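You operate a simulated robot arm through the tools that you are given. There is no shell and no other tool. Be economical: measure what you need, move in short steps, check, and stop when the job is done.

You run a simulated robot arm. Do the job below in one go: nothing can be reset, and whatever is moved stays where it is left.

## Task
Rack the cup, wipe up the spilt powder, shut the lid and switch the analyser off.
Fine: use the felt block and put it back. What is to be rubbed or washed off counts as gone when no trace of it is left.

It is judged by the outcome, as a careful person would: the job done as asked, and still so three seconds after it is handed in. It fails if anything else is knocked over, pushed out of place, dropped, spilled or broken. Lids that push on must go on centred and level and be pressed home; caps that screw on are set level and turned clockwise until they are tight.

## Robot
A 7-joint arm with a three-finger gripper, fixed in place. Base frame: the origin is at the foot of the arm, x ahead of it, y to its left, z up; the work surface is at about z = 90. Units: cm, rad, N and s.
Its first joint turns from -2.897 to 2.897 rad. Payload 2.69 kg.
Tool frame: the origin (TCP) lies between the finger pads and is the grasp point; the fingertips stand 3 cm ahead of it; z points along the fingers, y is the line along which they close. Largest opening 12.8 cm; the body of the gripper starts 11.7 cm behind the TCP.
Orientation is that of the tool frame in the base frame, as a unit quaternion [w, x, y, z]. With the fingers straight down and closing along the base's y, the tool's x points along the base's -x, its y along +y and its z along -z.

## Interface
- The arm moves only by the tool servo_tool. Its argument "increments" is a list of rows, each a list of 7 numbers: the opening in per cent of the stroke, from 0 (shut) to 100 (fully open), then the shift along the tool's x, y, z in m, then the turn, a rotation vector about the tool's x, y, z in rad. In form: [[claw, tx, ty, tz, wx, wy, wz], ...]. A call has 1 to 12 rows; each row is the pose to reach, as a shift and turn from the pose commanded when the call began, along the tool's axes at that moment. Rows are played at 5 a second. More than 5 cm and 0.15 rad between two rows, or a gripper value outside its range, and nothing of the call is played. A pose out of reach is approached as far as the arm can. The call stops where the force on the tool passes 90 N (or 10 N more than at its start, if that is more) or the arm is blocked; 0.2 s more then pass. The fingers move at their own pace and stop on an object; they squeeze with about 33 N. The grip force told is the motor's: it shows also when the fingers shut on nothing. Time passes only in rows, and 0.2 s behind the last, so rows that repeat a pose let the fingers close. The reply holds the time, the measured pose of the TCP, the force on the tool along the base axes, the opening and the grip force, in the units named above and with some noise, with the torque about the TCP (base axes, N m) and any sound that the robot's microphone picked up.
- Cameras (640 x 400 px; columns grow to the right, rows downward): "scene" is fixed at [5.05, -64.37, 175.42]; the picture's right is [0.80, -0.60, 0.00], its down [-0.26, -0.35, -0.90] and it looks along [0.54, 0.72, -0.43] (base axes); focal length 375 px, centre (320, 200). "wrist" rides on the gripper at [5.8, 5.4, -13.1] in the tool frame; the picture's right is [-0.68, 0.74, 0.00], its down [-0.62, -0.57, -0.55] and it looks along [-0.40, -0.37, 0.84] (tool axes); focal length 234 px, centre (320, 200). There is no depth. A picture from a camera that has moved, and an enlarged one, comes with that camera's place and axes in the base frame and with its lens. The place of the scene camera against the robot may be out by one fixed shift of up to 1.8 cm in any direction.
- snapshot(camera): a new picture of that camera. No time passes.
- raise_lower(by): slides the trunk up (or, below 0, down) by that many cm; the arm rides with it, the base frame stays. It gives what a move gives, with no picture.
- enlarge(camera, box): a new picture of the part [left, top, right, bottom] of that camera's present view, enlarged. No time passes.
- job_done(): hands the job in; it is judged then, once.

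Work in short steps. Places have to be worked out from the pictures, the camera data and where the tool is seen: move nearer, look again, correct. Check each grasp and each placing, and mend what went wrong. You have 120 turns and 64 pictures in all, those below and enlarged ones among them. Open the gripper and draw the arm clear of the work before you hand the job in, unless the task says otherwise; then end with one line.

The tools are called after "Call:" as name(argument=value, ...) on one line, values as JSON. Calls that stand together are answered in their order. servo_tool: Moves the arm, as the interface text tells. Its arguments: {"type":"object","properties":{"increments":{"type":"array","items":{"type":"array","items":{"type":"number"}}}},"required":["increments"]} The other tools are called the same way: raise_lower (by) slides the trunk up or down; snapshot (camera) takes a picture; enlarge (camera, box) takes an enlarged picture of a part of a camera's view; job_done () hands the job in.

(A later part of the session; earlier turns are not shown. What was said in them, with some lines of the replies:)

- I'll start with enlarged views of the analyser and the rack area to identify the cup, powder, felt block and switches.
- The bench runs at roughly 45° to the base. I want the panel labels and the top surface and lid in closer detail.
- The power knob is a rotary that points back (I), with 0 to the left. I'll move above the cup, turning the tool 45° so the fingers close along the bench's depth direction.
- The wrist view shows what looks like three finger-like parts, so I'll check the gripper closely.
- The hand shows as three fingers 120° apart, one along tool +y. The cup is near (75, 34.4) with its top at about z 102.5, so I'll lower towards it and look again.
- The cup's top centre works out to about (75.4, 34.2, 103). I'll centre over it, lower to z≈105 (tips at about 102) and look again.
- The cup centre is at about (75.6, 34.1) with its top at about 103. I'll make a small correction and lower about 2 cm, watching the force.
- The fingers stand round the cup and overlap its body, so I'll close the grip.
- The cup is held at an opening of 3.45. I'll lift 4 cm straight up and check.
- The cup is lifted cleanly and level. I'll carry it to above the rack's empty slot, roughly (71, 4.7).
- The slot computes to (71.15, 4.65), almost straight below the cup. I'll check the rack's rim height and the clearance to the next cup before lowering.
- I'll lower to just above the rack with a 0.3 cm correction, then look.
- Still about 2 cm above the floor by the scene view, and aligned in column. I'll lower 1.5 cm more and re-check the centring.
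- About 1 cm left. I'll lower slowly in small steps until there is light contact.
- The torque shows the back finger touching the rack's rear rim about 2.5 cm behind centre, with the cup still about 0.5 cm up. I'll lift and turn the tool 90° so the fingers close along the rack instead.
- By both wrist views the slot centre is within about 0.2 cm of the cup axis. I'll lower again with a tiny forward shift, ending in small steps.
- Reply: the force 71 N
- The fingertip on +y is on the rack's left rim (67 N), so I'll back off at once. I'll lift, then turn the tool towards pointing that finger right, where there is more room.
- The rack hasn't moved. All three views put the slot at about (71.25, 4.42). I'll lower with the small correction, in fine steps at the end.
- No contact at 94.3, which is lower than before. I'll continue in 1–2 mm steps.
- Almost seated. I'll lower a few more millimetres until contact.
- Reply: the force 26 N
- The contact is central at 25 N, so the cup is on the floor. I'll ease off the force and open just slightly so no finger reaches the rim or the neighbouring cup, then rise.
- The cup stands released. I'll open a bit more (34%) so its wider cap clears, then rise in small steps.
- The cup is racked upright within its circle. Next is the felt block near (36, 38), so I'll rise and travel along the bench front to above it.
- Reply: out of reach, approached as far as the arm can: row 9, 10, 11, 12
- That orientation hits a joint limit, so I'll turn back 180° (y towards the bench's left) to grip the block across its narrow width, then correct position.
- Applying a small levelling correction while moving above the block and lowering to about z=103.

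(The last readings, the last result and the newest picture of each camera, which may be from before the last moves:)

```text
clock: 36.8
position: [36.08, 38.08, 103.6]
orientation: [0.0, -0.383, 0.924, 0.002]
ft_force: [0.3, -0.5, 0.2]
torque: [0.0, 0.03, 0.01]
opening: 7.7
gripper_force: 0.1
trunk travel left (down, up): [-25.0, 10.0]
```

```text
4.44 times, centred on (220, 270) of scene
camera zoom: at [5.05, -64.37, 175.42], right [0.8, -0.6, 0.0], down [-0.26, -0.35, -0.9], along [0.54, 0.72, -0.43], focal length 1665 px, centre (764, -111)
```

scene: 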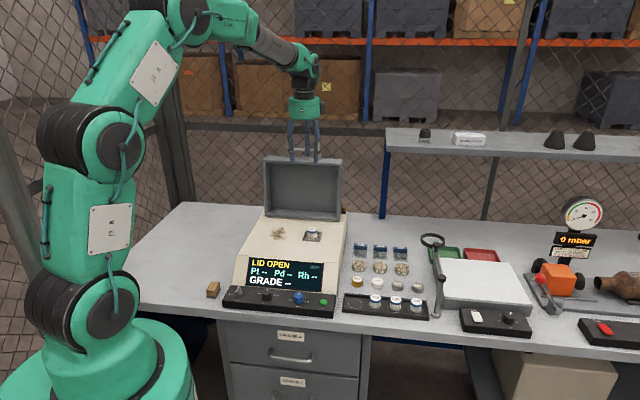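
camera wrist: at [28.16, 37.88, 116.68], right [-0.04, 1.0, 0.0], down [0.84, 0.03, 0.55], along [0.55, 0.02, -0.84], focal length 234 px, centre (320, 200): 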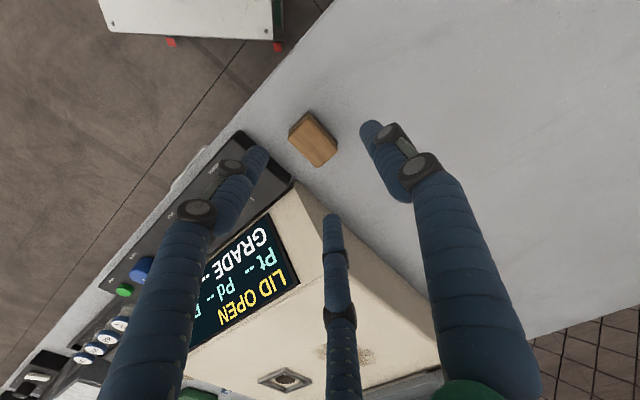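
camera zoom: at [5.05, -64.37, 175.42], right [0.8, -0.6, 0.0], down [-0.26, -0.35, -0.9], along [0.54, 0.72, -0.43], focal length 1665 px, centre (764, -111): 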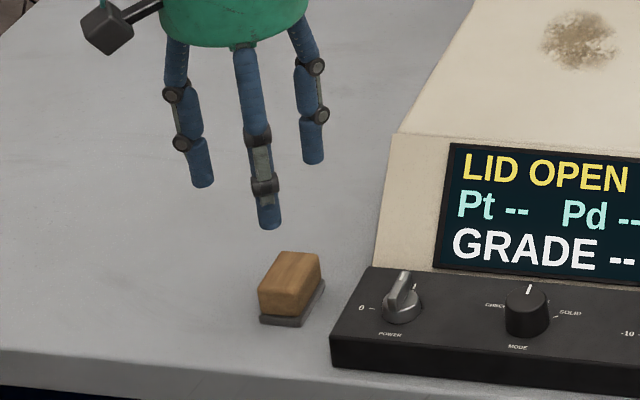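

The block is at about (36.3, 37.7), roughly 2.8 cm tall with its felt underneath. I'll centre over it and lower around it.

Call:
servo_tool(increments=[[54, 0.0011, -0.0046, 0.03, 0, 0, 0], [54, 0.0011, -0.0046, 0.06, 0, 0, 0], [54, 0.0011, -0.0046, 0.08, 0, 0, 0], [54, 0.0011, -0.0046, 0.08, 0, 0, 0]])

Call:
enlarge(camera="wrist", box=[220, 80, 440, 260])

Call:
enlarge(camera="scene", box=[180, 250, 250, 310])

```text
clock: 37.8
position: [36.44, 37.72, 95.52]
orientation: [0.0, -0.383, 0.924, 0.002]
ft_force: [-0.3, 0.2, -0.8]
torque: [0.0, -0.02, 0.01]
opening: 6.92
gripper_force: 0.0
trunk travel left (down, up): [-25.0, 10.0]
```

```text
2.22 times, centred on (330, 170) of wrist
camera zoom: at [28.47, 37.46, 108.6], right [-0.04, 1.0, 0.0], down [0.84, 0.03, 0.55], along [0.55, 0.02, -0.84], focal length 520 px, centre (298, 267)
```

zoom: 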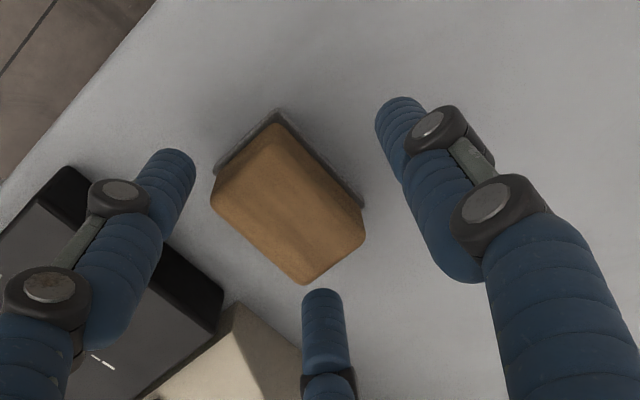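

```text
6.67 times, centred on (215, 280) of scene
camera zoom: at [5.05, -64.37, 175.42], right [0.8, -0.6, 0.0], down [-0.26, -0.35, -0.9], along [0.54, 0.72, -0.43], focal length 2498 px, centre (1020, -333)
```

zoom: 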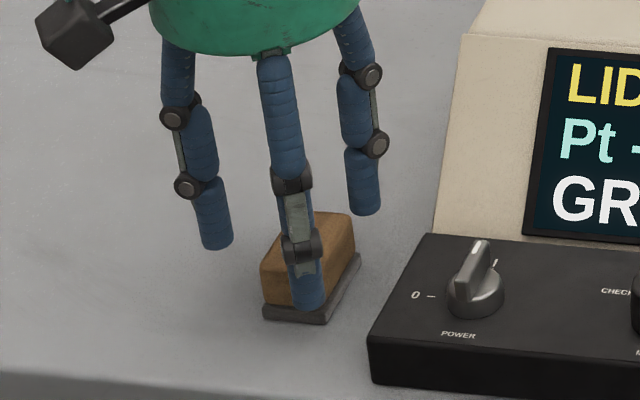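

The hand really acts as a three-finger gripper, so the two right-hand fingers will take the block's corners and the left one its face. I'll shift 0.8 cm right, reduce the opening, and lower so the tips stay about 0.8 cm above the bench.

Call:
servo_tool(increments=[[46, 0.001, -0.008, 0, 0, 0, 0], [46, 0.001, -0.008, 0.008, 0, 0, 0], [46, 0.001, -0.008, 0.016, 0, 0, 0], [46, 0.001, -0.008, 0.016, 0, 0, 0]])

Call:
enlarge(camera="wrist", box=[220, 80, 440, 260])

```text
clock: 38.8
position: [36.86, 36.87, 94.06]
orientation: [0.0, -0.383, 0.924, 0.001]
ft_force: [0.3, -0.6, 0.0]
torque: [0.01, -0.01, 0.0]
opening: 5.93
gripper_force: 0.0
trunk travel left (down, up): [-25.0, 10.0]
```

```text
2.22 times, centred on (330, 170) of wrist
camera zoom: at [29.03, 36.75, 107.15], right [-0.04, 1.0, 0.0], down [0.84, 0.03, 0.55], along [0.55, 0.02, -0.84], focal length 520 px, centre (298, 267)
```

zoom: 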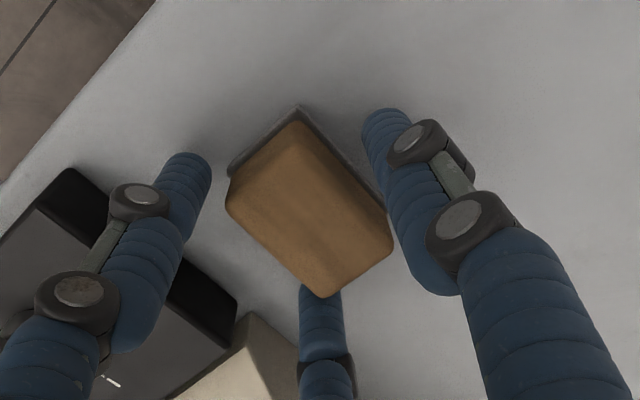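

Fingers are placed round the block. Closing.

Call:
servo_tool(increments=[[40, 0, 0, 0, 0, 0, 0], [35, 0, 0, 0, 0, 0, 0], [30, 0, 0, 0, 0, 0, 0], [25, 0, 0, 0, 0, 0, 0], [20, 0, 0, 0, 0, 0, 0], [15, 0, 0, 0, 0, 0, 0], [15, 0, 0, 0, 0, 0, 0]])

Call:
enlarge(camera="wrist", box=[220, 80, 440, 260])

```text
clock: 40.4
position: [37.02, 37.03, 94.02]
orientation: [0.0, -0.382, 0.924, 0.002]
ft_force: [0.3, -1.0, 0.7]
torque: [0.02, 0.02, -0.01]
opening: 3.96
gripper_force: 32.8
trunk travel left (down, up): [-25.0, 10.0]
```

```text
2.22 times, centred on (330, 170) of wrist
camera zoom: at [29.03, 36.74, 107.17], right [-0.04, 1.0, 0.0], down [0.84, 0.03, 0.55], along [0.55, 0.02, -0.84], focal length 520 px, centre (298, 267)
```

zoom: 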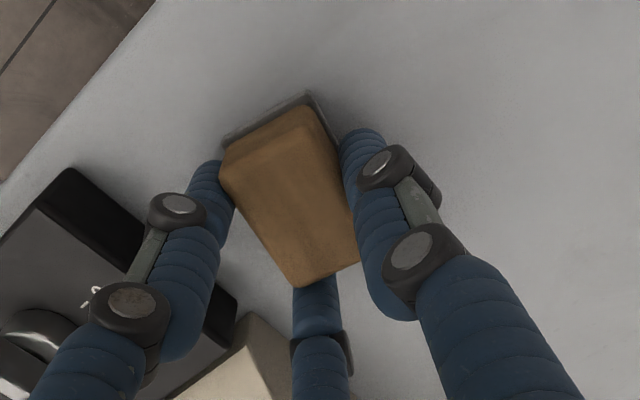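

The block is held firmly, turned about 15°. I'll lift it and carry it over the powder patch, which I put at about (66.4, 43.8), staying 8 cm above the surface.

Call:
servo_tool(increments=[[15, 0, 0, -0.02, 0, 0, 0], [15, 0, 0, -0.06, 0, 0, 0], [15, 0, 0, -0.1, 0, 0, 0], [15, 0, 0, -0.145, 0, 0, 0], [15, -0.04, -0.0248, -0.145, 0, 0, 0], [15, -0.08, -0.0496, -0.145, 0, 0, 0], [15, -0.12, -0.0744, -0.145, 0, 0, 0], [15, -0.16, -0.0992, -0.145, 0, 0, 0], [15, -0.2, -0.124, -0.145, 0, 0, 0], [15, -0.24, -0.1488, -0.145, 0, 0, 0], [15, -0.266, -0.165, -0.145, 0, 0, 0], [15, -0.266, -0.165, -0.145, 0, 0, 0]])

Call:
snapshot(camera="wrist")

Call:
enlarge(camera="scene", box=[220, 150, 360, 270])

```text
clock: 43.0
position: [67.65, 44.19, 108.5]
orientation: [-0.001, -0.383, 0.924, 0.003]
ft_force: [0.8, 0.2, 0.2]
torque: [0.0, 0.05, 0.03]
opening: 3.91
gripper_force: 33.0
trunk travel left (down, up): [-25.0, 10.0]
```

```text
20 pictures are left
camera wrist: at [59.58, 43.92, 121.78], right [-0.04, 1.0, 0.0], down [0.84, 0.03, 0.55], along [0.55, 0.02, -0.84], focal length 234 px, centre (320, 200)
```

wrist: 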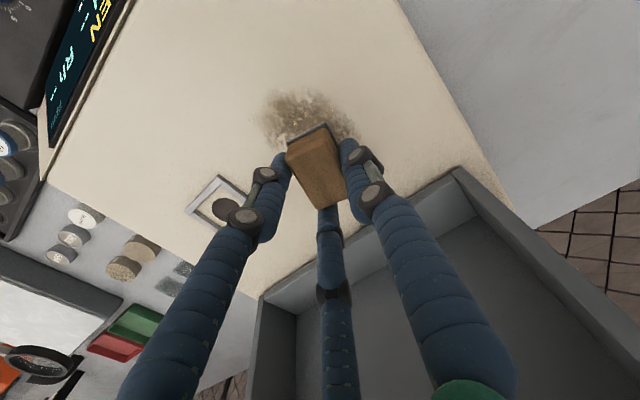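

```text
3.33 times, centred on (290, 210) of scene
camera zoom: at [5.05, -64.37, 175.42], right [0.8, -0.6, 0.0], down [-0.26, -0.35, -0.9], along [0.54, 0.72, -0.43], focal length 1249 px, centre (420, 167)
```

zoom: 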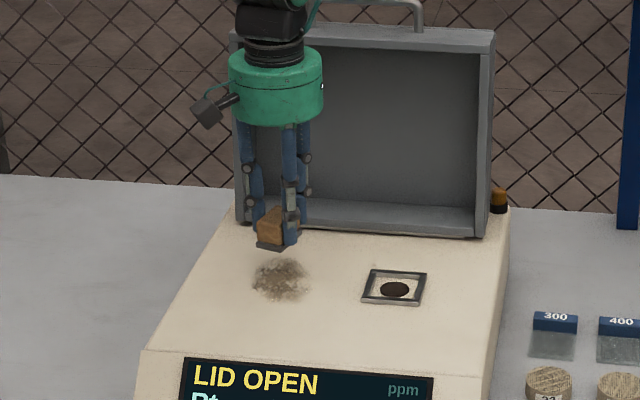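

The patch centre is at about (66.1, 43.4), spanning ±3 in x and ±4.5 in y. I'll lower the felt gently onto it to find contact.

Call:
servo_tool(increments=[[15, 0.006, 0, 0.02, 0, 0, 0], [15, 0.006, 0, 0.04, 0, 0, 0], [15, 0.006, 0, 0.044, 0, 0, 0], [15, 0.006, 0, 0.047, 0, 0, 0], [15, 0.006, 0, 0.047, 0, 0, 0]])

```text
clock: 44.2
position: [67.11, 43.68, 103.99]
orientation: [0.001, -0.382, 0.924, 0.001]
ft_force: [-0.4, -2.4, 15.3]
torque: [-0.13, 0.22, 0.11]
opening: 3.88
gripper_force: 33.4
trunk travel left (down, up): [-25.0, 10.0]
```

Contact at 15 N. I'll begin the wiping strokes along y at this pressure.

Call:
servo_tool(increments=[[15, -0.0177, 0.0177, 0, 0, 0, 0], [15, -0.0354, 0.0354, 0, 0, 0, 0], [15, -0.0177, 0.0177, 0, 0, 0, 0], [15, 0, 0, 0, 0, 0, 0], [15, 0.0177, -0.0177, 0, 0, 0, 0], [15, 0.0354, -0.0354, 0, 0, 0, 0], [15, 0.0495, -0.0212, 0, 0, 0, 0], [15, 0.0318, -0.0035, 0, 0, 0, 0], [15, 0.0141, 0.0141, 0, 0, 0, 0], [15, -0.0035, 0.0318, 0, 0, 0, 0], [15, -0.0212, 0.0495, 0, 0, 0, 0], [15, -0.0212, 0.0495, 0, 0, 0, 0]])

Call:
snapshot(camera="scene")

```text
clock: 46.8
position: [64.95, 48.78, 103.87]
orientation: [-0.001, -0.382, 0.924, 0.002]
ft_force: [-1.2, 1.9, 11.7]
torque: [0.15, -0.02, 0.07]
opening: 3.76
gripper_force: 33.5
trunk travel left (down, up): [-25.0, 10.0]
```

```text
18 pictures are left
```

scene: 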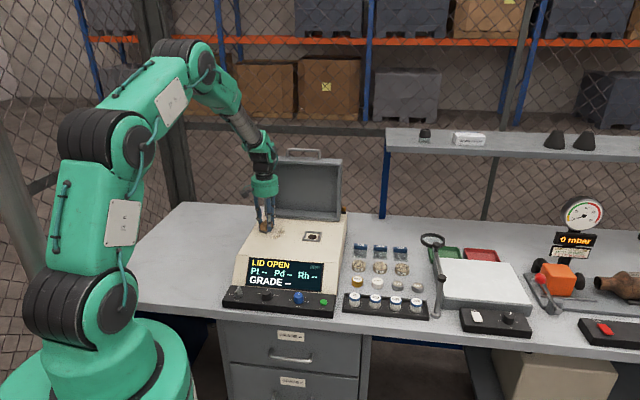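

Much of it is gone but a trace remains. I'll continue with strokes further right/back, keeping clear of the sample stage.

Call:
servo_tool(increments=[[15, -0.0247, -0.0247, 0.0005, 0, 0, 0], [15, -0.0071, -0.0424, 0.0005, 0, 0, 0], [15, 0.0106, -0.0601, 0.0005, 0, 0, 0], [15, 0.0283, -0.0778, 0.0005, 0, 0, 0], [15, 0.0424, -0.0919, 0.0005, 0, 0, 0], [15, 0.0247, -0.1025, 0.0005, 0, 0, 0], [15, 0.0141, -0.0919, 0.0005, 0, 0, 0], [15, -0.0035, -0.0742, 0.0005, 0, 0, 0], [15, -0.0212, -0.0566, 0.0005, 0, 0, 0], [15, -0.0389, -0.0389, 0.0005, 0, 0, 0], [15, -0.0389, -0.0389, -0.03, 0, 0, 0], [15, -0.0389, -0.0389, -0.06, 0, 0, 0]])

Call:
snapshot(camera="wrist")

Call:
enlarge(camera="scene", box=[230, 190, 350, 270])

```text
clock: 49.4
position: [70.57, 48.45, 109.83]
orientation: [0.0, -0.382, 0.924, 0.001]
ft_force: [-0.3, -0.9, -0.5]
torque: [0.09, -0.02, 0.01]
opening: 3.75
gripper_force: 32.9
trunk travel left (down, up): [-25.0, 10.0]
```

```text
17 pictures are left
camera wrist: at [62.6, 48.24, 123.07], right [-0.04, 1.0, 0.0], down [0.84, 0.03, 0.55], along [0.55, 0.02, -0.84], focal length 234 px, centre (320, 200)
```

wrist: 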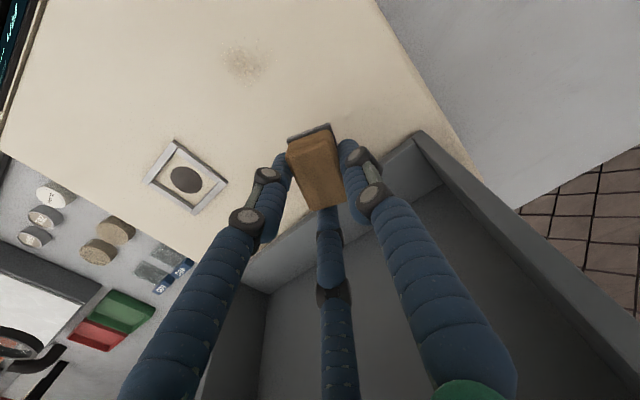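

```text
5.00 times, centred on (290, 230) of scene
camera zoom: at [5.05, -64.37, 175.42], right [0.8, -0.6, 0.0], down [-0.26, -0.35, -0.9], along [0.54, 0.72, -0.43], focal length 1873 px, centre (470, 50)
```

zoom: 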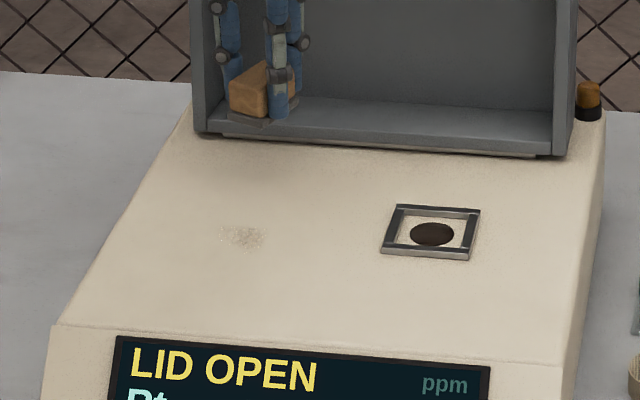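

One faint spot remains near (64.5, 41.6), and the lid is clear. I'll press on that spot and rub over it.

Call:
servo_tool(increments=[[15, 0.04, -0.007, 0.01, 0, 0, 0], [15, 0.0831, -0.0138, 0.03, 0, 0, 0], [15, 0.0831, -0.0138, 0.056, 0, 0, 0], [15, 0.0831, -0.0138, 0.0608, 0, 0, 0], [15, 0.069, 0.0003, 0.061, 0, 0, 0], [15, 0.0972, -0.0279, 0.061, 0, 0, 0], [15, 0.1078, -0.0173, 0.061, 0, 0, 0], [15, 0.0796, 0.0109, 0.061, 0, 0, 0], [15, 0.0584, -0.0103, 0.061, 0, 0, 0], [15, 0.0866, -0.0385, 0.061, 0, 0, 0], [15, 0.0831, -0.0138, 0.061, 0, 0, 0], [15, 0.0831, -0.0138, 0.061, 0, 0, 0]])

```text
clock: 52.0
position: [65.77, 41.9, 103.82]
orientation: [0.001, -0.383, 0.924, 0.001]
ft_force: [0.2, 4.9, 27.3]
torque: [0.01, 0.39, 0.06]
opening: 3.76
gripper_force: 33.1
trunk travel left (down, up): [-25.0, 10.0]
```

Good pressure at 27 N. One more pass over a slightly wider area, then lift and look.

Call:
servo_tool(increments=[[15, 0.0177, 0.0177, 0, 0, 0, 0], [15, -0.0035, 0.0389, 0, 0, 0, 0], [15, 0.0177, 0.0177, 0, 0, 0, 0], [15, 0.0389, -0.0035, 0, 0, 0, 0], [15, 0.0212, -0.0212, 0, 0, 0, 0], [15, 0, 0, 0, 0, 0, 0], [15, -0.0212, 0.0212, 0, 0, 0, 0], [15, -0.0354, 0.0071, 0, 0, 0, 0], [15, -0.0141, -0.0141, 0, 0, 0, 0], [15, 0.0071, -0.0354, 0, 0, 0, 0], [15, 0.0071, -0.0354, -0.03, 0, 0, 0], [15, -0.03, -0.03, -0.06, 0, 0, 0]])

Call:
servo_tool(increments=[[15, -0.03, 0.0, -0.01, 0, 0, 0], [15, -0.05, 0.0, -0.01, 0, 0, 0]])

Call:
enlarge(camera="scene", box=[230, 190, 350, 270])

Call:
snapshot(camera="wrist")

```text
clock: 54.6
position: [69.77, 41.81, 109.55]
orientation: [-0.001, -0.383, 0.924, 0.001]
ft_force: [-1.9, -0.5, -0.4]
torque: [0.05, -0.07, -0.01]
opening: 3.72
gripper_force: 33.5
trunk travel left (down, up): [-25.0, 10.0]
```

```text
clock: 55.2
position: [73.49, 45.64, 110.44]
orientation: [-0.001, -0.383, 0.924, 0.001]
ft_force: [0.5, -0.5, -0.3]
torque: [-0.04, 0.0, -0.01]
opening: 3.72
gripper_force: 32.8
trunk travel left (down, up): [-25.0, 10.0]
```

```text
5.00 times, centred on (290, 230) of scene
camera zoom: at [5.05, -64.37, 175.42], right [0.8, -0.6, 0.0], down [-0.26, -0.35, -0.9], along [0.54, 0.72, -0.43], focal length 1873 px, centre (470, 50)
```

zoom: 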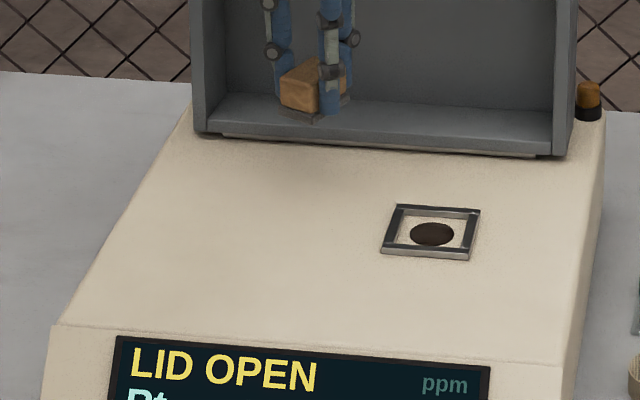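

```text
14 pictures are left
camera wrist: at [65.48, 45.39, 123.7], right [-0.04, 1.0, 0.0], down [0.84, 0.03, 0.55], along [0.55, 0.02, -0.84], focal length 234 px, centre (320, 200)
```

wrist: 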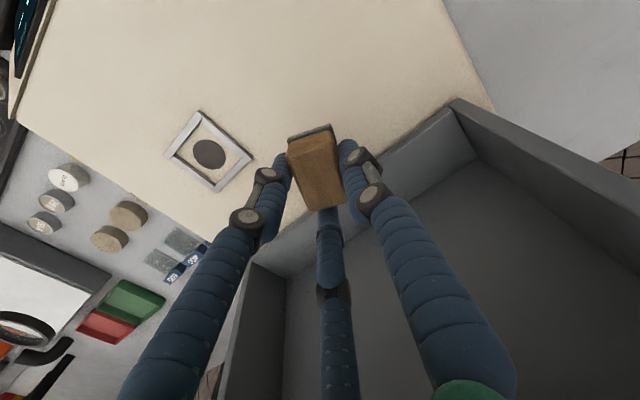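

The top is clean in both views. I'll carry the block back to its spot, turning the tool about 0.55 rad so the block again lies along the bench's depth.

Call:
servo_tool(increments=[[15, 0.033, 0.0225, -0.02, 0, 0, 0], [15, 0.066, 0.045, -0.02, 0, 0, -0.07], [15, 0.099, 0.0675, -0.02, 0, 0, -0.14], [15, 0.132, 0.09, -0.02, 0, 0, -0.21], [15, 0.165, 0.1125, -0.02, 0, 0, -0.28], [15, 0.198, 0.135, -0.02, 0, 0, -0.35], [15, 0.231, 0.1575, -0.02, 0, 0, -0.42], [15, 0.264, 0.18, -0.01, 0, 0, -0.49], [15, 0.307, 0.209, 0.02, 0, 0, -0.55], [15, 0.307, 0.209, 0.06, 0, 0, -0.55], [15, 0.307, 0.209, 0.1, 0, 0, -0.55], [15, 0.307, 0.209, 0.13, 0, 0, -0.55]])

Call:
enlarge(camera="wrist", box=[200, 60, 440, 260])

Call:
enlarge(camera="scene", box=[180, 250, 250, 310])

```text
refused: row 9 steps farther than a row can; nothing moved
```

```text
2.00 times, centred on (320, 160) of wrist
camera zoom: at [65.48, 45.39, 123.7], right [-0.04, 1.0, 0.0], down [0.84, 0.03, 0.55], along [0.55, 0.02, -0.84], focal length 468 px, centre (320, 280)
```

zoom: 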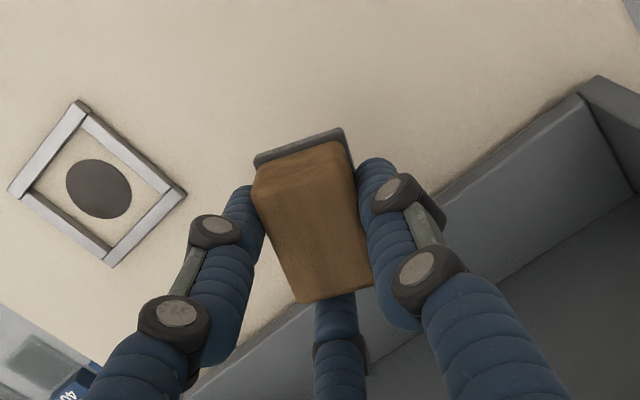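

```text
6.67 times, centred on (215, 280) of scene
camera zoom: at [5.05, -64.37, 175.42], right [0.8, -0.6, 0.0], down [-0.26, -0.35, -0.9], along [0.54, 0.72, -0.43], focal length 2498 px, centre (1020, -333)
```

zoom: 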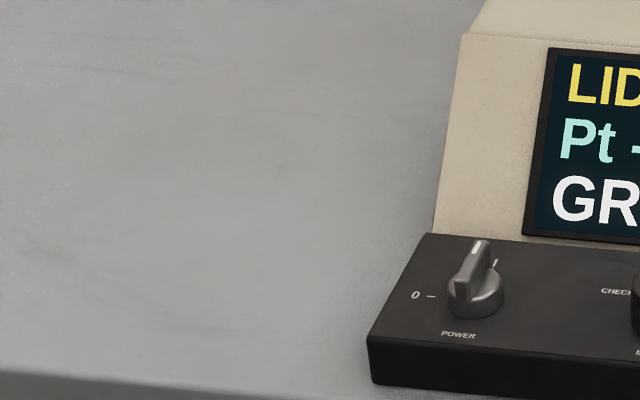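

A row was too long, so I'll resend with shorter steps.

Call:
servo_tool(increments=[[15, 0.033, 0.0225, -0.02, 0, 0, 0], [15, 0.066, 0.045, -0.02, 0, 0, -0.07], [15, 0.099, 0.0675, -0.02, 0, 0, -0.14], [15, 0.132, 0.09, -0.02, 0, 0, -0.21], [15, 0.165, 0.1125, -0.02, 0, 0, -0.28], [15, 0.198, 0.135, -0.02, 0, 0, -0.35], [15, 0.231, 0.1575, -0.02, 0, 0, -0.42], [15, 0.264, 0.18, -0.02, 0, 0, -0.49], [15, 0.295, 0.201, -0.01, 0, 0, -0.55], [15, 0.307, 0.209, 0.03, 0, 0, -0.55], [15, 0.307, 0.209, 0.075, 0, 0, -0.55], [15, 0.307, 0.209, 0.12, 0, 0, -0.55]])

```text
clock: 57.8
position: [36.94, 38.63, 98.6]
orientation: [0.001, -0.619, 0.785, 0.002]
ft_force: [0.8, 0.3, -0.3]
torque: [-0.05, 0.0, 0.0]
opening: 3.76
gripper_force: 32.7
trunk travel left (down, up): [-25.0, 10.0]
```

The pose was reached at z=98.6. I'll check the block's alignment before setting it down.

Call:
enlarge(camera="scene", box=[170, 240, 260, 315])

```text
5.33 times, centred on (215, 278) of scene
camera zoom: at [5.05, -64.37, 175.42], right [0.8, -0.6, 0.0], down [-0.26, -0.35, -0.9], along [0.54, 0.72, -0.43], focal length 1998 px, centre (880, -213)
```

zoom: 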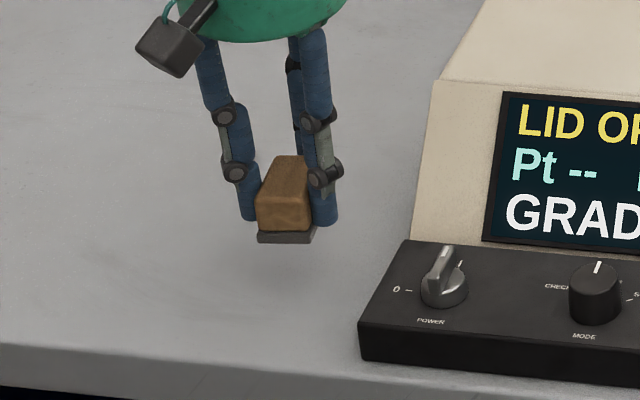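

It's slightly over-rotated, so I'll turn back 0.15 rad and lower to the bench.

Call:
servo_tool(increments=[[15, 0, 0, 0.015, 0, 0, 0.14], [15, 0, 0, 0.03, 0, 0, 0.14], [15, 0, 0, 0.038, 0, 0, 0.14], [15, 0, 0, 0.042, 0, 0, 0.14], [15, 0, 0, 0.045, 0, 0, 0.14], [15, 0, 0, 0.045, 0, 0, 0.14]])

```text
clock: 59.2
position: [36.97, 38.47, 94.28]
orientation: [0.0, -0.562, 0.827, 0.001]
ft_force: [0.4, -0.7, -0.1]
torque: [0.01, 0.02, 0.02]
opening: 3.74
gripper_force: 32.8
trunk travel left (down, up): [-25.0, 10.0]
```

Call:
servo_tool(increments=[[15, 0, 0, 0.002, 0, 0, 0], [15, 0, 0, 0.004, 0, 0, 0], [15, 0, 0, 0.004, 0, 0, 0]])

```text
clock: 60.0
position: [37.01, 38.5, 93.99]
orientation: [0.001, -0.563, 0.827, 0.001]
ft_force: [-0.4, 0.3, -0.7]
torque: [0.03, 0.01, 0.05]
opening: 3.74
gripper_force: 33.0
trunk travel left (down, up): [-25.0, 10.0]
```

Still no contact, so I'll keep lowering 2 mm at a time.

Call:
servo_tool(increments=[[15, 0, 0, 0.001, 0, 0, 0], [15, 0, 0, 0.002, 0, 0, 0], [15, 0, 0, 0.002, 0, 0, 0]])

```text
clock: 60.8
position: [36.88, 38.51, 93.74]
orientation: [0.001, -0.563, 0.826, 0.002]
ft_force: [-4.6, -1.2, 21.0]
torque: [-0.29, 0.32, 0.0]
opening: 3.73
gripper_force: 32.4
trunk travel left (down, up): [-25.0, 10.0]
```

Contact. I'll ease off, open modestly and rise straight up.

Call:
servo_tool(increments=[[15, 0, 0, -0.001, 0, 0, 0], [33, 0, 0, -0.001, 0, 0, 0], [37, 0, 0, -0.001, 0, 0, 0], [38, 0, 0, -0.001, 0, 0, 0], [38, 0, 0, -0.01, 0, 0, 0], [38, 0, 0, -0.03, 0, 0, 0], [38, 0, 0, -0.07, 0, 0, 0], [38, 0, 0, -0.11, 0, 0, 0], [38, 0, 0, -0.15, 0, 0, 0]])

Call:
enlarge(camera="scene", box=[170, 240, 270, 320])

```text
clock: 62.8
position: [36.94, 38.38, 108.64]
orientation: [-0.001, -0.563, 0.827, 0.002]
ft_force: [-0.1, 0.4, 0.1]
torque: [-0.01, -0.02, -0.02]
opening: 4.85
gripper_force: 0.0
trunk travel left (down, up): [-25.0, 10.0]
```

```text
5.00 times, centred on (220, 280) of scene
camera zoom: at [5.05, -64.37, 175.42], right [0.8, -0.6, 0.0], down [-0.26, -0.35, -0.9], along [0.54, 0.72, -0.43], focal length 1873 px, centre (820, -200)
```

zoom: 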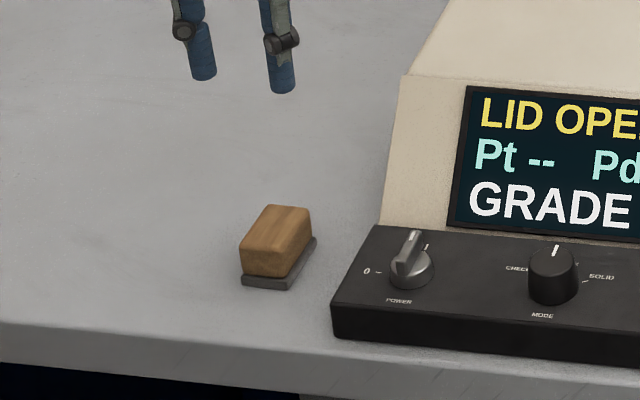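

The felt block is back in its place. Now the lid: its handle bar is near (83, 50, 129), so I'll rise, turn the tool to close along the depth direction, and head there.

Call:
servo_tool(increments=[[30, 0, 0, -0.045, 0, 0, 0.14], [30, 0, 0, -0.09, 0, 0, 0.28], [30, 0, 0, -0.135, 0, 0, 0.42], [30, 0, 0, -0.18, 0, 0, 0.56], [30, 0, 0, -0.225, 0, 0, 0.7], [30, 0, 0, -0.27, 0, 0, 0.84], [30, 0, 0, -0.315, 0, 0, 0.98], [30, -0.022, -0.0366, -0.315, 0, 0, 1.12], [30, -0.044, -0.0732, -0.315, 0, 0, 1.26], [30, -0.066, -0.1098, -0.315, 0, 0, 1.4], [30, -0.088, -0.1464, -0.315, 0, 0, 1.54], [30, -0.11, -0.183, -0.315, 0, 0, 1.68]])

```text
clock: 65.4
position: [58.16, 41.82, 139.92]
orientation: [-0.001, 0.241, 0.971, 0.001]
ft_force: [0.3, 0.4, 0.2]
torque: [-0.01, 0.0, -0.04]
opening: 3.87
gripper_force: 0.1
trunk travel left (down, up): [-25.0, 10.0]
```

Call:
servo_tool(increments=[[30, -0.033, 0.026, -0.005, 0, 0, 0.06], [30, -0.067, 0.052, -0.01, 0, 0, 0.12], [30, -0.1, 0.078, -0.015, 0, 0, 0.18], [30, -0.133, 0.104, -0.02, 0, 0, 0.24], [30, -0.167, 0.13, -0.02, 0, 0, 0.298], [30, -0.167, 0.13, -0.02, 0, 0, 0.298]])

Call:
snapshot(camera="wrist")

Call:
enlarge(camera="scene", box=[240, 90, 370, 230])

```text
clock: 66.8
position: [78.83, 45.59, 142.02]
orientation: [-0.002, 0.382, 0.924, 0.001]
ft_force: [0.1, 0.4, 0.8]
torque: [-0.03, 0.04, 0.02]
opening: 3.83
gripper_force: 0.1
trunk travel left (down, up): [-25.0, 10.0]
```

```text
9 pictures are left
camera wrist: at [78.57, 53.59, 155.17], right [1.0, 0.04, 0.0], down [0.04, -0.84, 0.55], along [0.02, -0.55, -0.84], focal length 234 px, centre (320, 200)
```

wrist: 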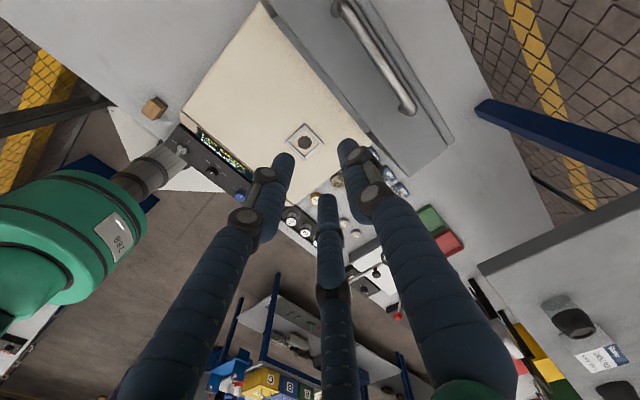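

```text
2.86 times, centred on (305, 160) of scene
camera zoom: at [5.05, -64.37, 175.42], right [0.8, -0.6, 0.0], down [-0.26, -0.35, -0.9], along [0.54, 0.72, -0.43], focal length 1070 px, centre (363, 314)
```

zoom: 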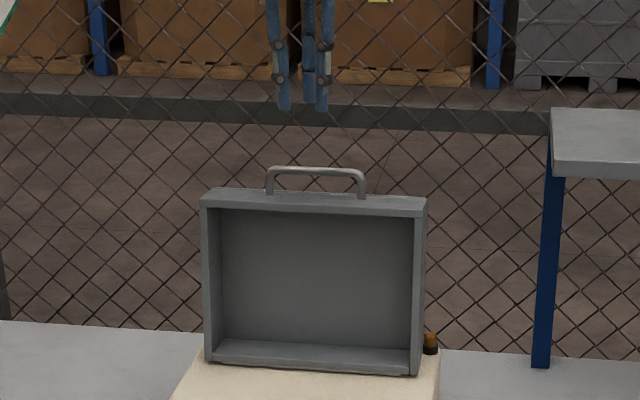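

The lid stands almost vertical with its handle bar near d≈96.5 cm (depth axis), z≈128. I'll open the hand, move over the bar so the +y finger is behind it, and lower until the tips straddle it.

Call:
servo_tool(increments=[[65, 0, 0, 0, 0, 0, 0], [65, 0.005, 0.03, 0, 0, 0, 0], [65, 0.0105, 0.06, 0, 0, 0, 0], [65, 0.0105, 0.06, 0.04, 0, 0, 0], [65, 0.0105, 0.06, 0.08, 0, 0, 0], [65, 0.0105, 0.06, 0.115, 0, 0, 0], [65, 0.0105, 0.06, 0.115, 0, 0, 0]])

```text
clock: 68.4
position: [82.14, 50.55, 130.62]
orientation: [-0.001, 0.382, 0.924, 0.0]
ft_force: [-0.3, -1.5, -0.4]
torque: [0.01, 0.01, -0.01]
opening: 8.32
gripper_force: 0.2
trunk travel left (down, up): [-25.0, 10.0]
```

Reached at z=130.6 with no contact. I'll check how the fingers sit against the bar.

Call:
enlarge(camera="scene", box=[260, 110, 350, 190])

Call:
enlarge(camera="wrist", box=[220, 40, 480, 280])

```text
5.00 times, centred on (305, 150) of scene
camera zoom: at [5.05, -64.37, 175.42], right [0.8, -0.6, 0.0], down [-0.26, -0.35, -0.9], along [0.54, 0.72, -0.43], focal length 1873 px, centre (395, 450)
```

zoom: 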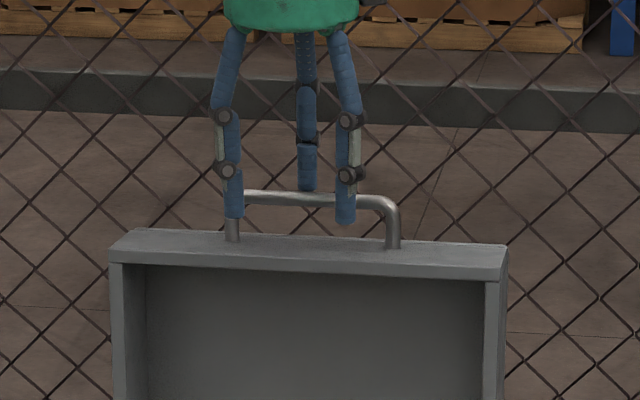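

```text
1.67 times, centred on (350, 160) of wrist
camera zoom: at [81.82, 58.62, 143.75], right [1.0, 0.04, 0.0], down [0.04, -0.84, 0.55], along [0.02, -0.55, -0.84], focal length 390 px, centre (270, 267)
```

zoom: 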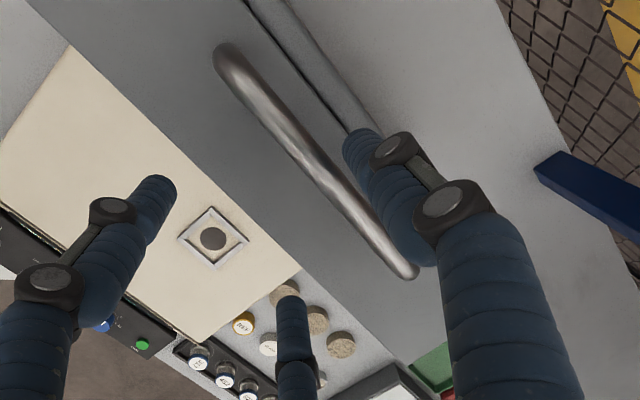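

The bar lies between the back finger and the two front ones, with the tips about level with it. I'll lower 1.5 cm and close gradually to cage the bar, which draws the lid forward slightly.

Call:
servo_tool(increments=[[65, 0, 0, 0.008, 0, 0, 0], [65, 0, 0, 0.015, 0, 0, 0], [55, 0, 0, 0.015, 0, 0, 0], [48, 0, 0, 0.015, 0, 0, 0], [41, 0, 0, 0.015, 0, 0, 0], [34, 0, 0, 0.015, 0, 0, 0], [28, 0, 0, 0.015, 0, 0, 0], [24, 0, 0, 0.015, 0, 0, 0], [24, 0, 0, 0.015, 0, 0, 0]])

```text
clock: 70.4
position: [82.25, 50.66, 129.01]
orientation: [-0.002, 0.382, 0.924, 0.0]
ft_force: [3.5, 3.5, 2.6]
torque: [0.08, -0.08, 0.03]
opening: 3.37
gripper_force: 2.0
trunk travel left (down, up): [-25.0, 10.0]
```

The back finger now bears lightly on the bar (about 5 N). I'll swing the handle forward along the hinge's arc in small steps.

Call:
servo_tool(increments=[[24, 0, -0.015, -0.002, 0, 0, 0], [24, 0, -0.031, -0.0035, 0, 0, 0], [24, 0, -0.049, -0.0035, 0, 0, 0], [24, 0, -0.066, -0.003, 0, 0, 0]])

Call:
enlarge(camera="scene", box=[240, 110, 360, 240])

```text
clock: 71.4
position: [77.54, 46.01, 129.42]
orientation: [-0.002, 0.382, 0.924, 0.001]
ft_force: [1.5, 1.5, 1.4]
torque: [0.05, -0.01, 0.02]
opening: 3.21
gripper_force: 1.6
trunk travel left (down, up): [-25.0, 10.0]
```

```text
3.08 times, centred on (300, 175) of scene
camera zoom: at [5.05, -64.37, 175.42], right [0.8, -0.6, 0.0], down [-0.26, -0.35, -0.9], along [0.54, 0.72, -0.43], focal length 1153 px, centre (382, 277)
```

zoom: 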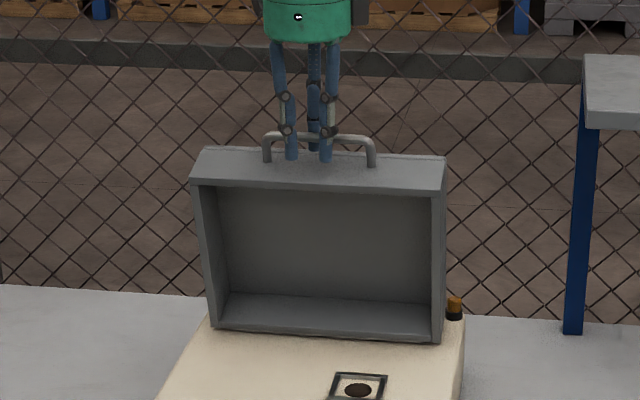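

The lid is swinging smoothly with little force. Continuing the arc.

Call:
servo_tool(increments=[[24, 0, -0.017, 0.001, 0, 0, 0], [24, 0, -0.034, 0.004, 0, 0, 0], [24, 0, -0.054, 0.009, 0, 0, 0], [24, 0, -0.073, 0.015, 0, 0, 0], [24, 0, -0.091, 0.022, 0, 0, 0], [24, 0, -0.109, 0.03, 0, 0, 0], [24, 0, -0.126, 0.04, 0, 0, 0], [24, 0, -0.143, 0.051, 0, 0, 0]])

```text
clock: 73.2
position: [67.57, 35.73, 124.26]
orientation: [-0.001, 0.382, 0.924, 0.001]
ft_force: [-0.1, 0.7, 0.2]
torque: [-0.02, 0.01, 0.01]
opening: 3.09
gripper_force: 0.0
trunk travel left (down, up): [-25.0, 10.0]
```

Forces are zero, so I'll check whether the bar is still in the cage.

Call:
enlarge(camera="scene", box=[230, 120, 370, 270])

```text
2.67 times, centred on (300, 195) of scene
camera zoom: at [5.05, -64.37, 175.42], right [0.8, -0.6, 0.0], down [-0.26, -0.35, -0.9], along [0.54, 0.72, -0.43], focal length 999 px, centre (373, 213)
```

zoom: 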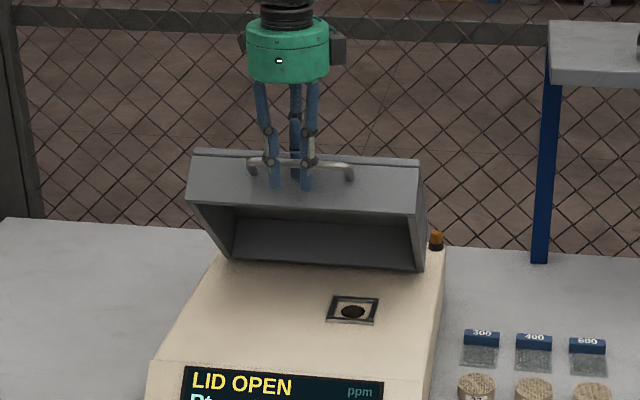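

The bar is still caged and the lid is following under control. Continuing down the arc.

Call:
servo_tool(increments=[[24, 0, -0.012, 0.009, 0, 0, 0], [24, 0, -0.024, 0.018, 0, 0, 0], [24, 0, -0.035, 0.028, 0, 0, 0], [24, 0, -0.045, 0.039, 0, 0, 0], [24, 0, -0.055, 0.05, 0, 0, 0], [24, 0, -0.065, 0.061, 0, 0, 0], [24, 0, -0.073, 0.073, 0, 0, 0], [24, 0, -0.081, 0.086, 0, 0, 0]])

```text
clock: 75.0
position: [61.76, 29.98, 115.71]
orientation: [-0.001, 0.382, 0.924, 0.001]
ft_force: [-0.9, -1.8, -1.1]
torque: [-0.05, 0.02, 0.08]
opening: 3.13
gripper_force: 0.9
trunk travel left (down, up): [-25.0, 10.0]
```

Call:
servo_tool(increments=[[24, 0, -0.007, 0.013, 0, 0, 0], [24, 0, -0.014, 0.027, 0, 0, 0], [24, 0, -0.02, 0.04, 0, 0, 0], [24, 0, -0.025, 0.054, 0, 0, 0], [24, 0, -0.029, 0.066, 0, 0, 0], [24, 0, -0.032, 0.078, 0, 0, 0], [24, 0, -0.032, 0.078, 0, 0, 0]])

Call:
enlarge(camera="scene", box=[220, 160, 350, 310])

```text
clock: 76.6
position: [59.54, 27.86, 107.93]
orientation: [-0.001, 0.381, 0.924, 0.001]
ft_force: [-1.0, -1.5, -0.2]
torque: [-0.03, 0.03, 0.02]
opening: 3.11
gripper_force: 0.7
trunk travel left (down, up): [-25.0, 10.0]
```

```text
2.67 times, centred on (285, 235) of scene
camera zoom: at [5.05, -64.37, 175.42], right [0.8, -0.6, 0.0], down [-0.26, -0.35, -0.9], along [0.54, 0.72, -0.43], focal length 999 px, centre (413, 107)
```

zoom: 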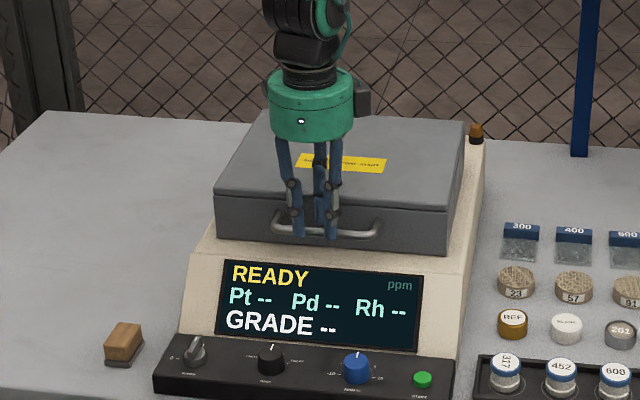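

The lid is closed and the display reads READY. I'll lift the fingers off the handle, move above the power knob and turn the tool so the fingers grip across the knob's bar.

Call:
servo_tool(increments=[[28, 0, -0.001, 0, 0, 0, 0], [28, 0, -0.001, -0.02, 0, 0, 0], [28, 0, -0.001, -0.06, 0, 0, 0], [28, 0, -0.001, -0.1, 0, 0, 0]])

Call:
servo_tool(increments=[[30, 0, -0.03, 0, 0, 0, -0.14], [30, 0.02, -0.06, 0, 0, 0, -0.28], [30, 0.05, -0.09, 0, 0, 0, -0.42], [30, 0.08, -0.115, 0, 0, 0, -0.56], [30, 0.11, -0.1285, 0, 0, 0, -0.7], [30, 0.128, -0.1285, 0, 0, 0, -0.84], [30, 0.128, -0.1285, 0, 0, 0, -0.98], [30, 0.128, -0.1285, 0, 0, 0, -1.12], [30, 0.128, -0.1285, 0, 0, 0, -1.26], [30, 0.128, -0.1285, 0, 0, 0, -1.4], [30, 0.128, -0.1285, 0.02, 0, 0, -1.54], [30, 0.128, -0.1285, 0.05, 0, 0, -1.571]])

Call:
enlarge(camera="wrist", box=[220, 40, 420, 240])

```text
clock: 77.6
position: [59.61, 27.79, 117.83]
orientation: [-0.002, 0.381, 0.925, 0.001]
ft_force: [0.6, -0.2, -0.3]
torque: [0.0, -0.02, 0.02]
opening: 3.61
gripper_force: 0.1
trunk travel left (down, up): [-25.0, 10.0]
```

```text
clock: 80.2
position: [41.35, 27.73, 112.93]
orientation: [-0.001, -0.384, 0.923, 0.002]
ft_force: [-0.7, 0.2, -0.4]
torque: [0.03, 0.0, 0.02]
opening: 3.85
gripper_force: 0.0
trunk travel left (down, up): [-25.0, 10.0]
```

```text
2.00 times, centred on (320, 140) of wrist
camera zoom: at [33.43, 27.44, 126.04], right [-0.05, 1.0, 0.0], down [0.84, 0.04, 0.55], along [0.55, 0.03, -0.84], focal length 468 px, centre (320, 320)
```

zoom: 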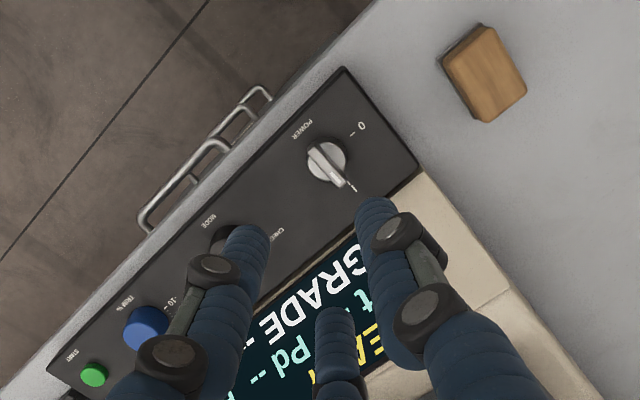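

The knob is at about (41.7, 28.1). I'll centre on it and descend gently around it to find the panel surface.

Call:
servo_tool(increments=[[38, -0.0046, 0.0003, 0.04, 0, 0, 0], [38, -0.0046, 0.0003, 0.08, 0, 0, 0], [38, -0.0046, 0.0003, 0.12, 0, 0, 0], [38, -0.0046, 0.0003, 0.14, 0, 0, 0], [38, -0.0046, 0.0003, 0.145, 0, 0, 0], [38, -0.0046, 0.0003, 0.15, 0, 0, 0]])

Call:
enlarge(camera="wrist", box=[240, 100, 400, 260])

```text
clock: 81.6
position: [41.67, 28.23, 97.82]
orientation: [0.0, -0.383, 0.924, 0.002]
ft_force: [-0.2, 0.4, 0.1]
torque: [0.02, -0.02, -0.01]
opening: 4.84
gripper_force: 0.0
trunk travel left (down, up): [-25.0, 10.0]
```

```text
2.50 times, centred on (320, 180) of wrist
camera zoom: at [33.74, 27.86, 111.05], right [-0.04, 1.0, 0.0], down [0.84, 0.04, 0.55], along [0.55, 0.03, -0.84], focal length 585 px, centre (320, 250)
```

zoom: 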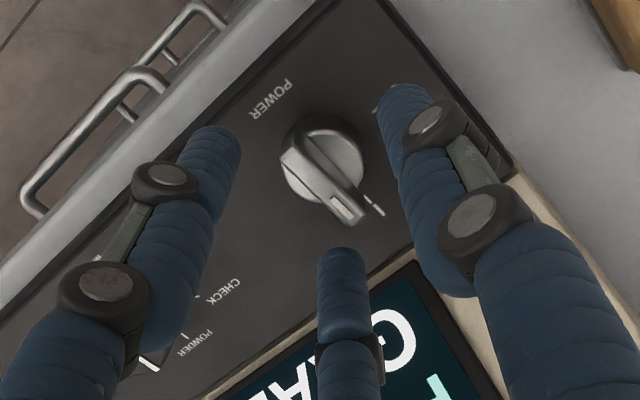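

The knob sits well centred among the fingertips. I'll lower 4 mm more and close on it.

Call:
servo_tool(increments=[[38, 0, 0, 0.003, 0, 0, 0], [38, 0, 0, 0.005, 0, 0, 0], [30, 0, 0, 0.005, 0, 0, 0], [22, 0, 0, 0.005, 0, 0, 0], [14, 0, 0, 0.005, 0, 0, 0], [10, 0, 0, 0.005, 0, 0, 0], [10, 0, 0, 0.005, 0, 0, 0]])

```text
clock: 83.2
position: [41.77, 28.25, 97.4]
orientation: [-0.001, -0.383, 0.924, 0.002]
ft_force: [6.1, -1.9, -2.0]
torque: [-0.08, -0.27, 0.02]
opening: 2.69
gripper_force: 11.0
trunk travel left (down, up): [-25.0, 10.0]
```

The knob is gripped at 2.7 cm. Now turning it counter-clockwise towards 0.

Call:
servo_tool(increments=[[8, 0, 0, 0, 0, 0, 0], [8, 0, 0, 0, 0, 0, -0.14], [8, 0, 0, 0, 0, 0, -0.28], [8, 0, 0, 0, 0, 0, -0.42], [8, 0, 0, 0, 0, 0, -0.56], [8, 0, 0, 0, 0, 0, -0.7], [8, 0, 0, 0, 0, 0, -0.84], [8, 0, 0, 0, 0, 0, -0.98], [8, 0, 0, 0, 0, 0, -1.12], [8, 0, 0, 0, 0, 0, -1.26], [8, 0, 0, 0, 0, 0, -1.4], [8, 0, 0, 0, 0, 0, -1.54]])

```text
clock: 85.8
position: [41.63, 27.94, 97.23]
orientation: [0.0, 0.919, -0.395, -0.002]
ft_force: [19.2, -25.7, 8.1]
torque: [-0.55, -0.7, -0.33]
opening: 3.18
gripper_force: 15.7
trunk travel left (down, up): [-25.0, 10.0]
```

Turned about 88°. I'll release, rise clear, and check the knob and display.

Call:
servo_tool(increments=[[30, 0, 0, 0, 0, 0, 0], [38, 0, 0, 0, 0, 0, 0], [38, 0, 0, 0, 0, 0, 0], [38, 0, 0, -0.02, 0, 0, 0], [38, 0, 0, -0.06, 0, 0, 0], [38, 0, 0, -0.1, 0, 0, 0], [38, 0, 0, -0.14, 0, 0, 0]])

Call:
enlarge(camera="scene", box=[190, 220, 350, 320])

```text
clock: 87.4
position: [41.93, 27.94, 111.2]
orientation: [-0.002, 0.918, -0.396, -0.002]
ft_force: [-0.2, -1.1, 0.0]
torque: [0.01, -0.04, -0.02]
opening: 4.85
gripper_force: 0.1
trunk travel left (down, up): [-25.0, 10.0]
```

```text
4.00 times, centred on (270, 270) of scene
camera zoom: at [5.05, -64.37, 175.42], right [0.8, -0.6, 0.0], down [-0.26, -0.35, -0.9], along [0.54, 0.72, -0.43], focal length 1499 px, centre (520, -80)
```

zoom: 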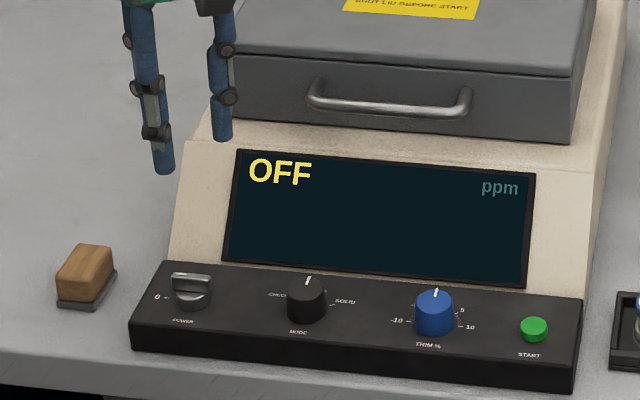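

The display reads OFF, the knob is at 0 and the lid is shut. I'll draw the arm clear upwards and take a last overview.

Call:
servo_tool(increments=[[50, 0, 0, -0.045, 0, 0, 0], [50, 0, 0, -0.09, 0, 0, 0], [60, 0, 0, -0.135, 0, 0, 0], [60, 0, 0, -0.18, 0, 0, 0], [60, 0, 0, -0.225, 0, 0, 0], [60, 0, 0, -0.27, 0, 0, 0], [60, 0, 0, -0.27, 0, 0, 0]])

Call:
enlarge(camera="scene", box=[190, 170, 450, 330])

```text
clock: 89.0
position: [41.44, 28.11, 138.55]
orientation: [-0.002, 0.919, -0.395, -0.001]
ft_force: [0.5, -0.1, -0.5]
torque: [0.04, -0.04, 0.03]
opening: 7.66
gripper_force: 0.2
trunk travel left (down, up): [-25.0, 10.0]
```

```text
refused: no pictures are left
```

The arm is clear and open. The last pictures showed the cup racked, the top clean, the block back in place, the lid shut and the analyser off, so I'm handing the job in.

Call:
job_done()

```text
The job is handed in.
```

The cup is racked, the powder is wiped up, the felt block is back within about half a centimetre of its spot, the lid is shut and the analyser reads OFF; I had no pictures left for a final overview. While placing the cup, a finger briefly pressed the rack rim at 67 N, but the rack did not move.
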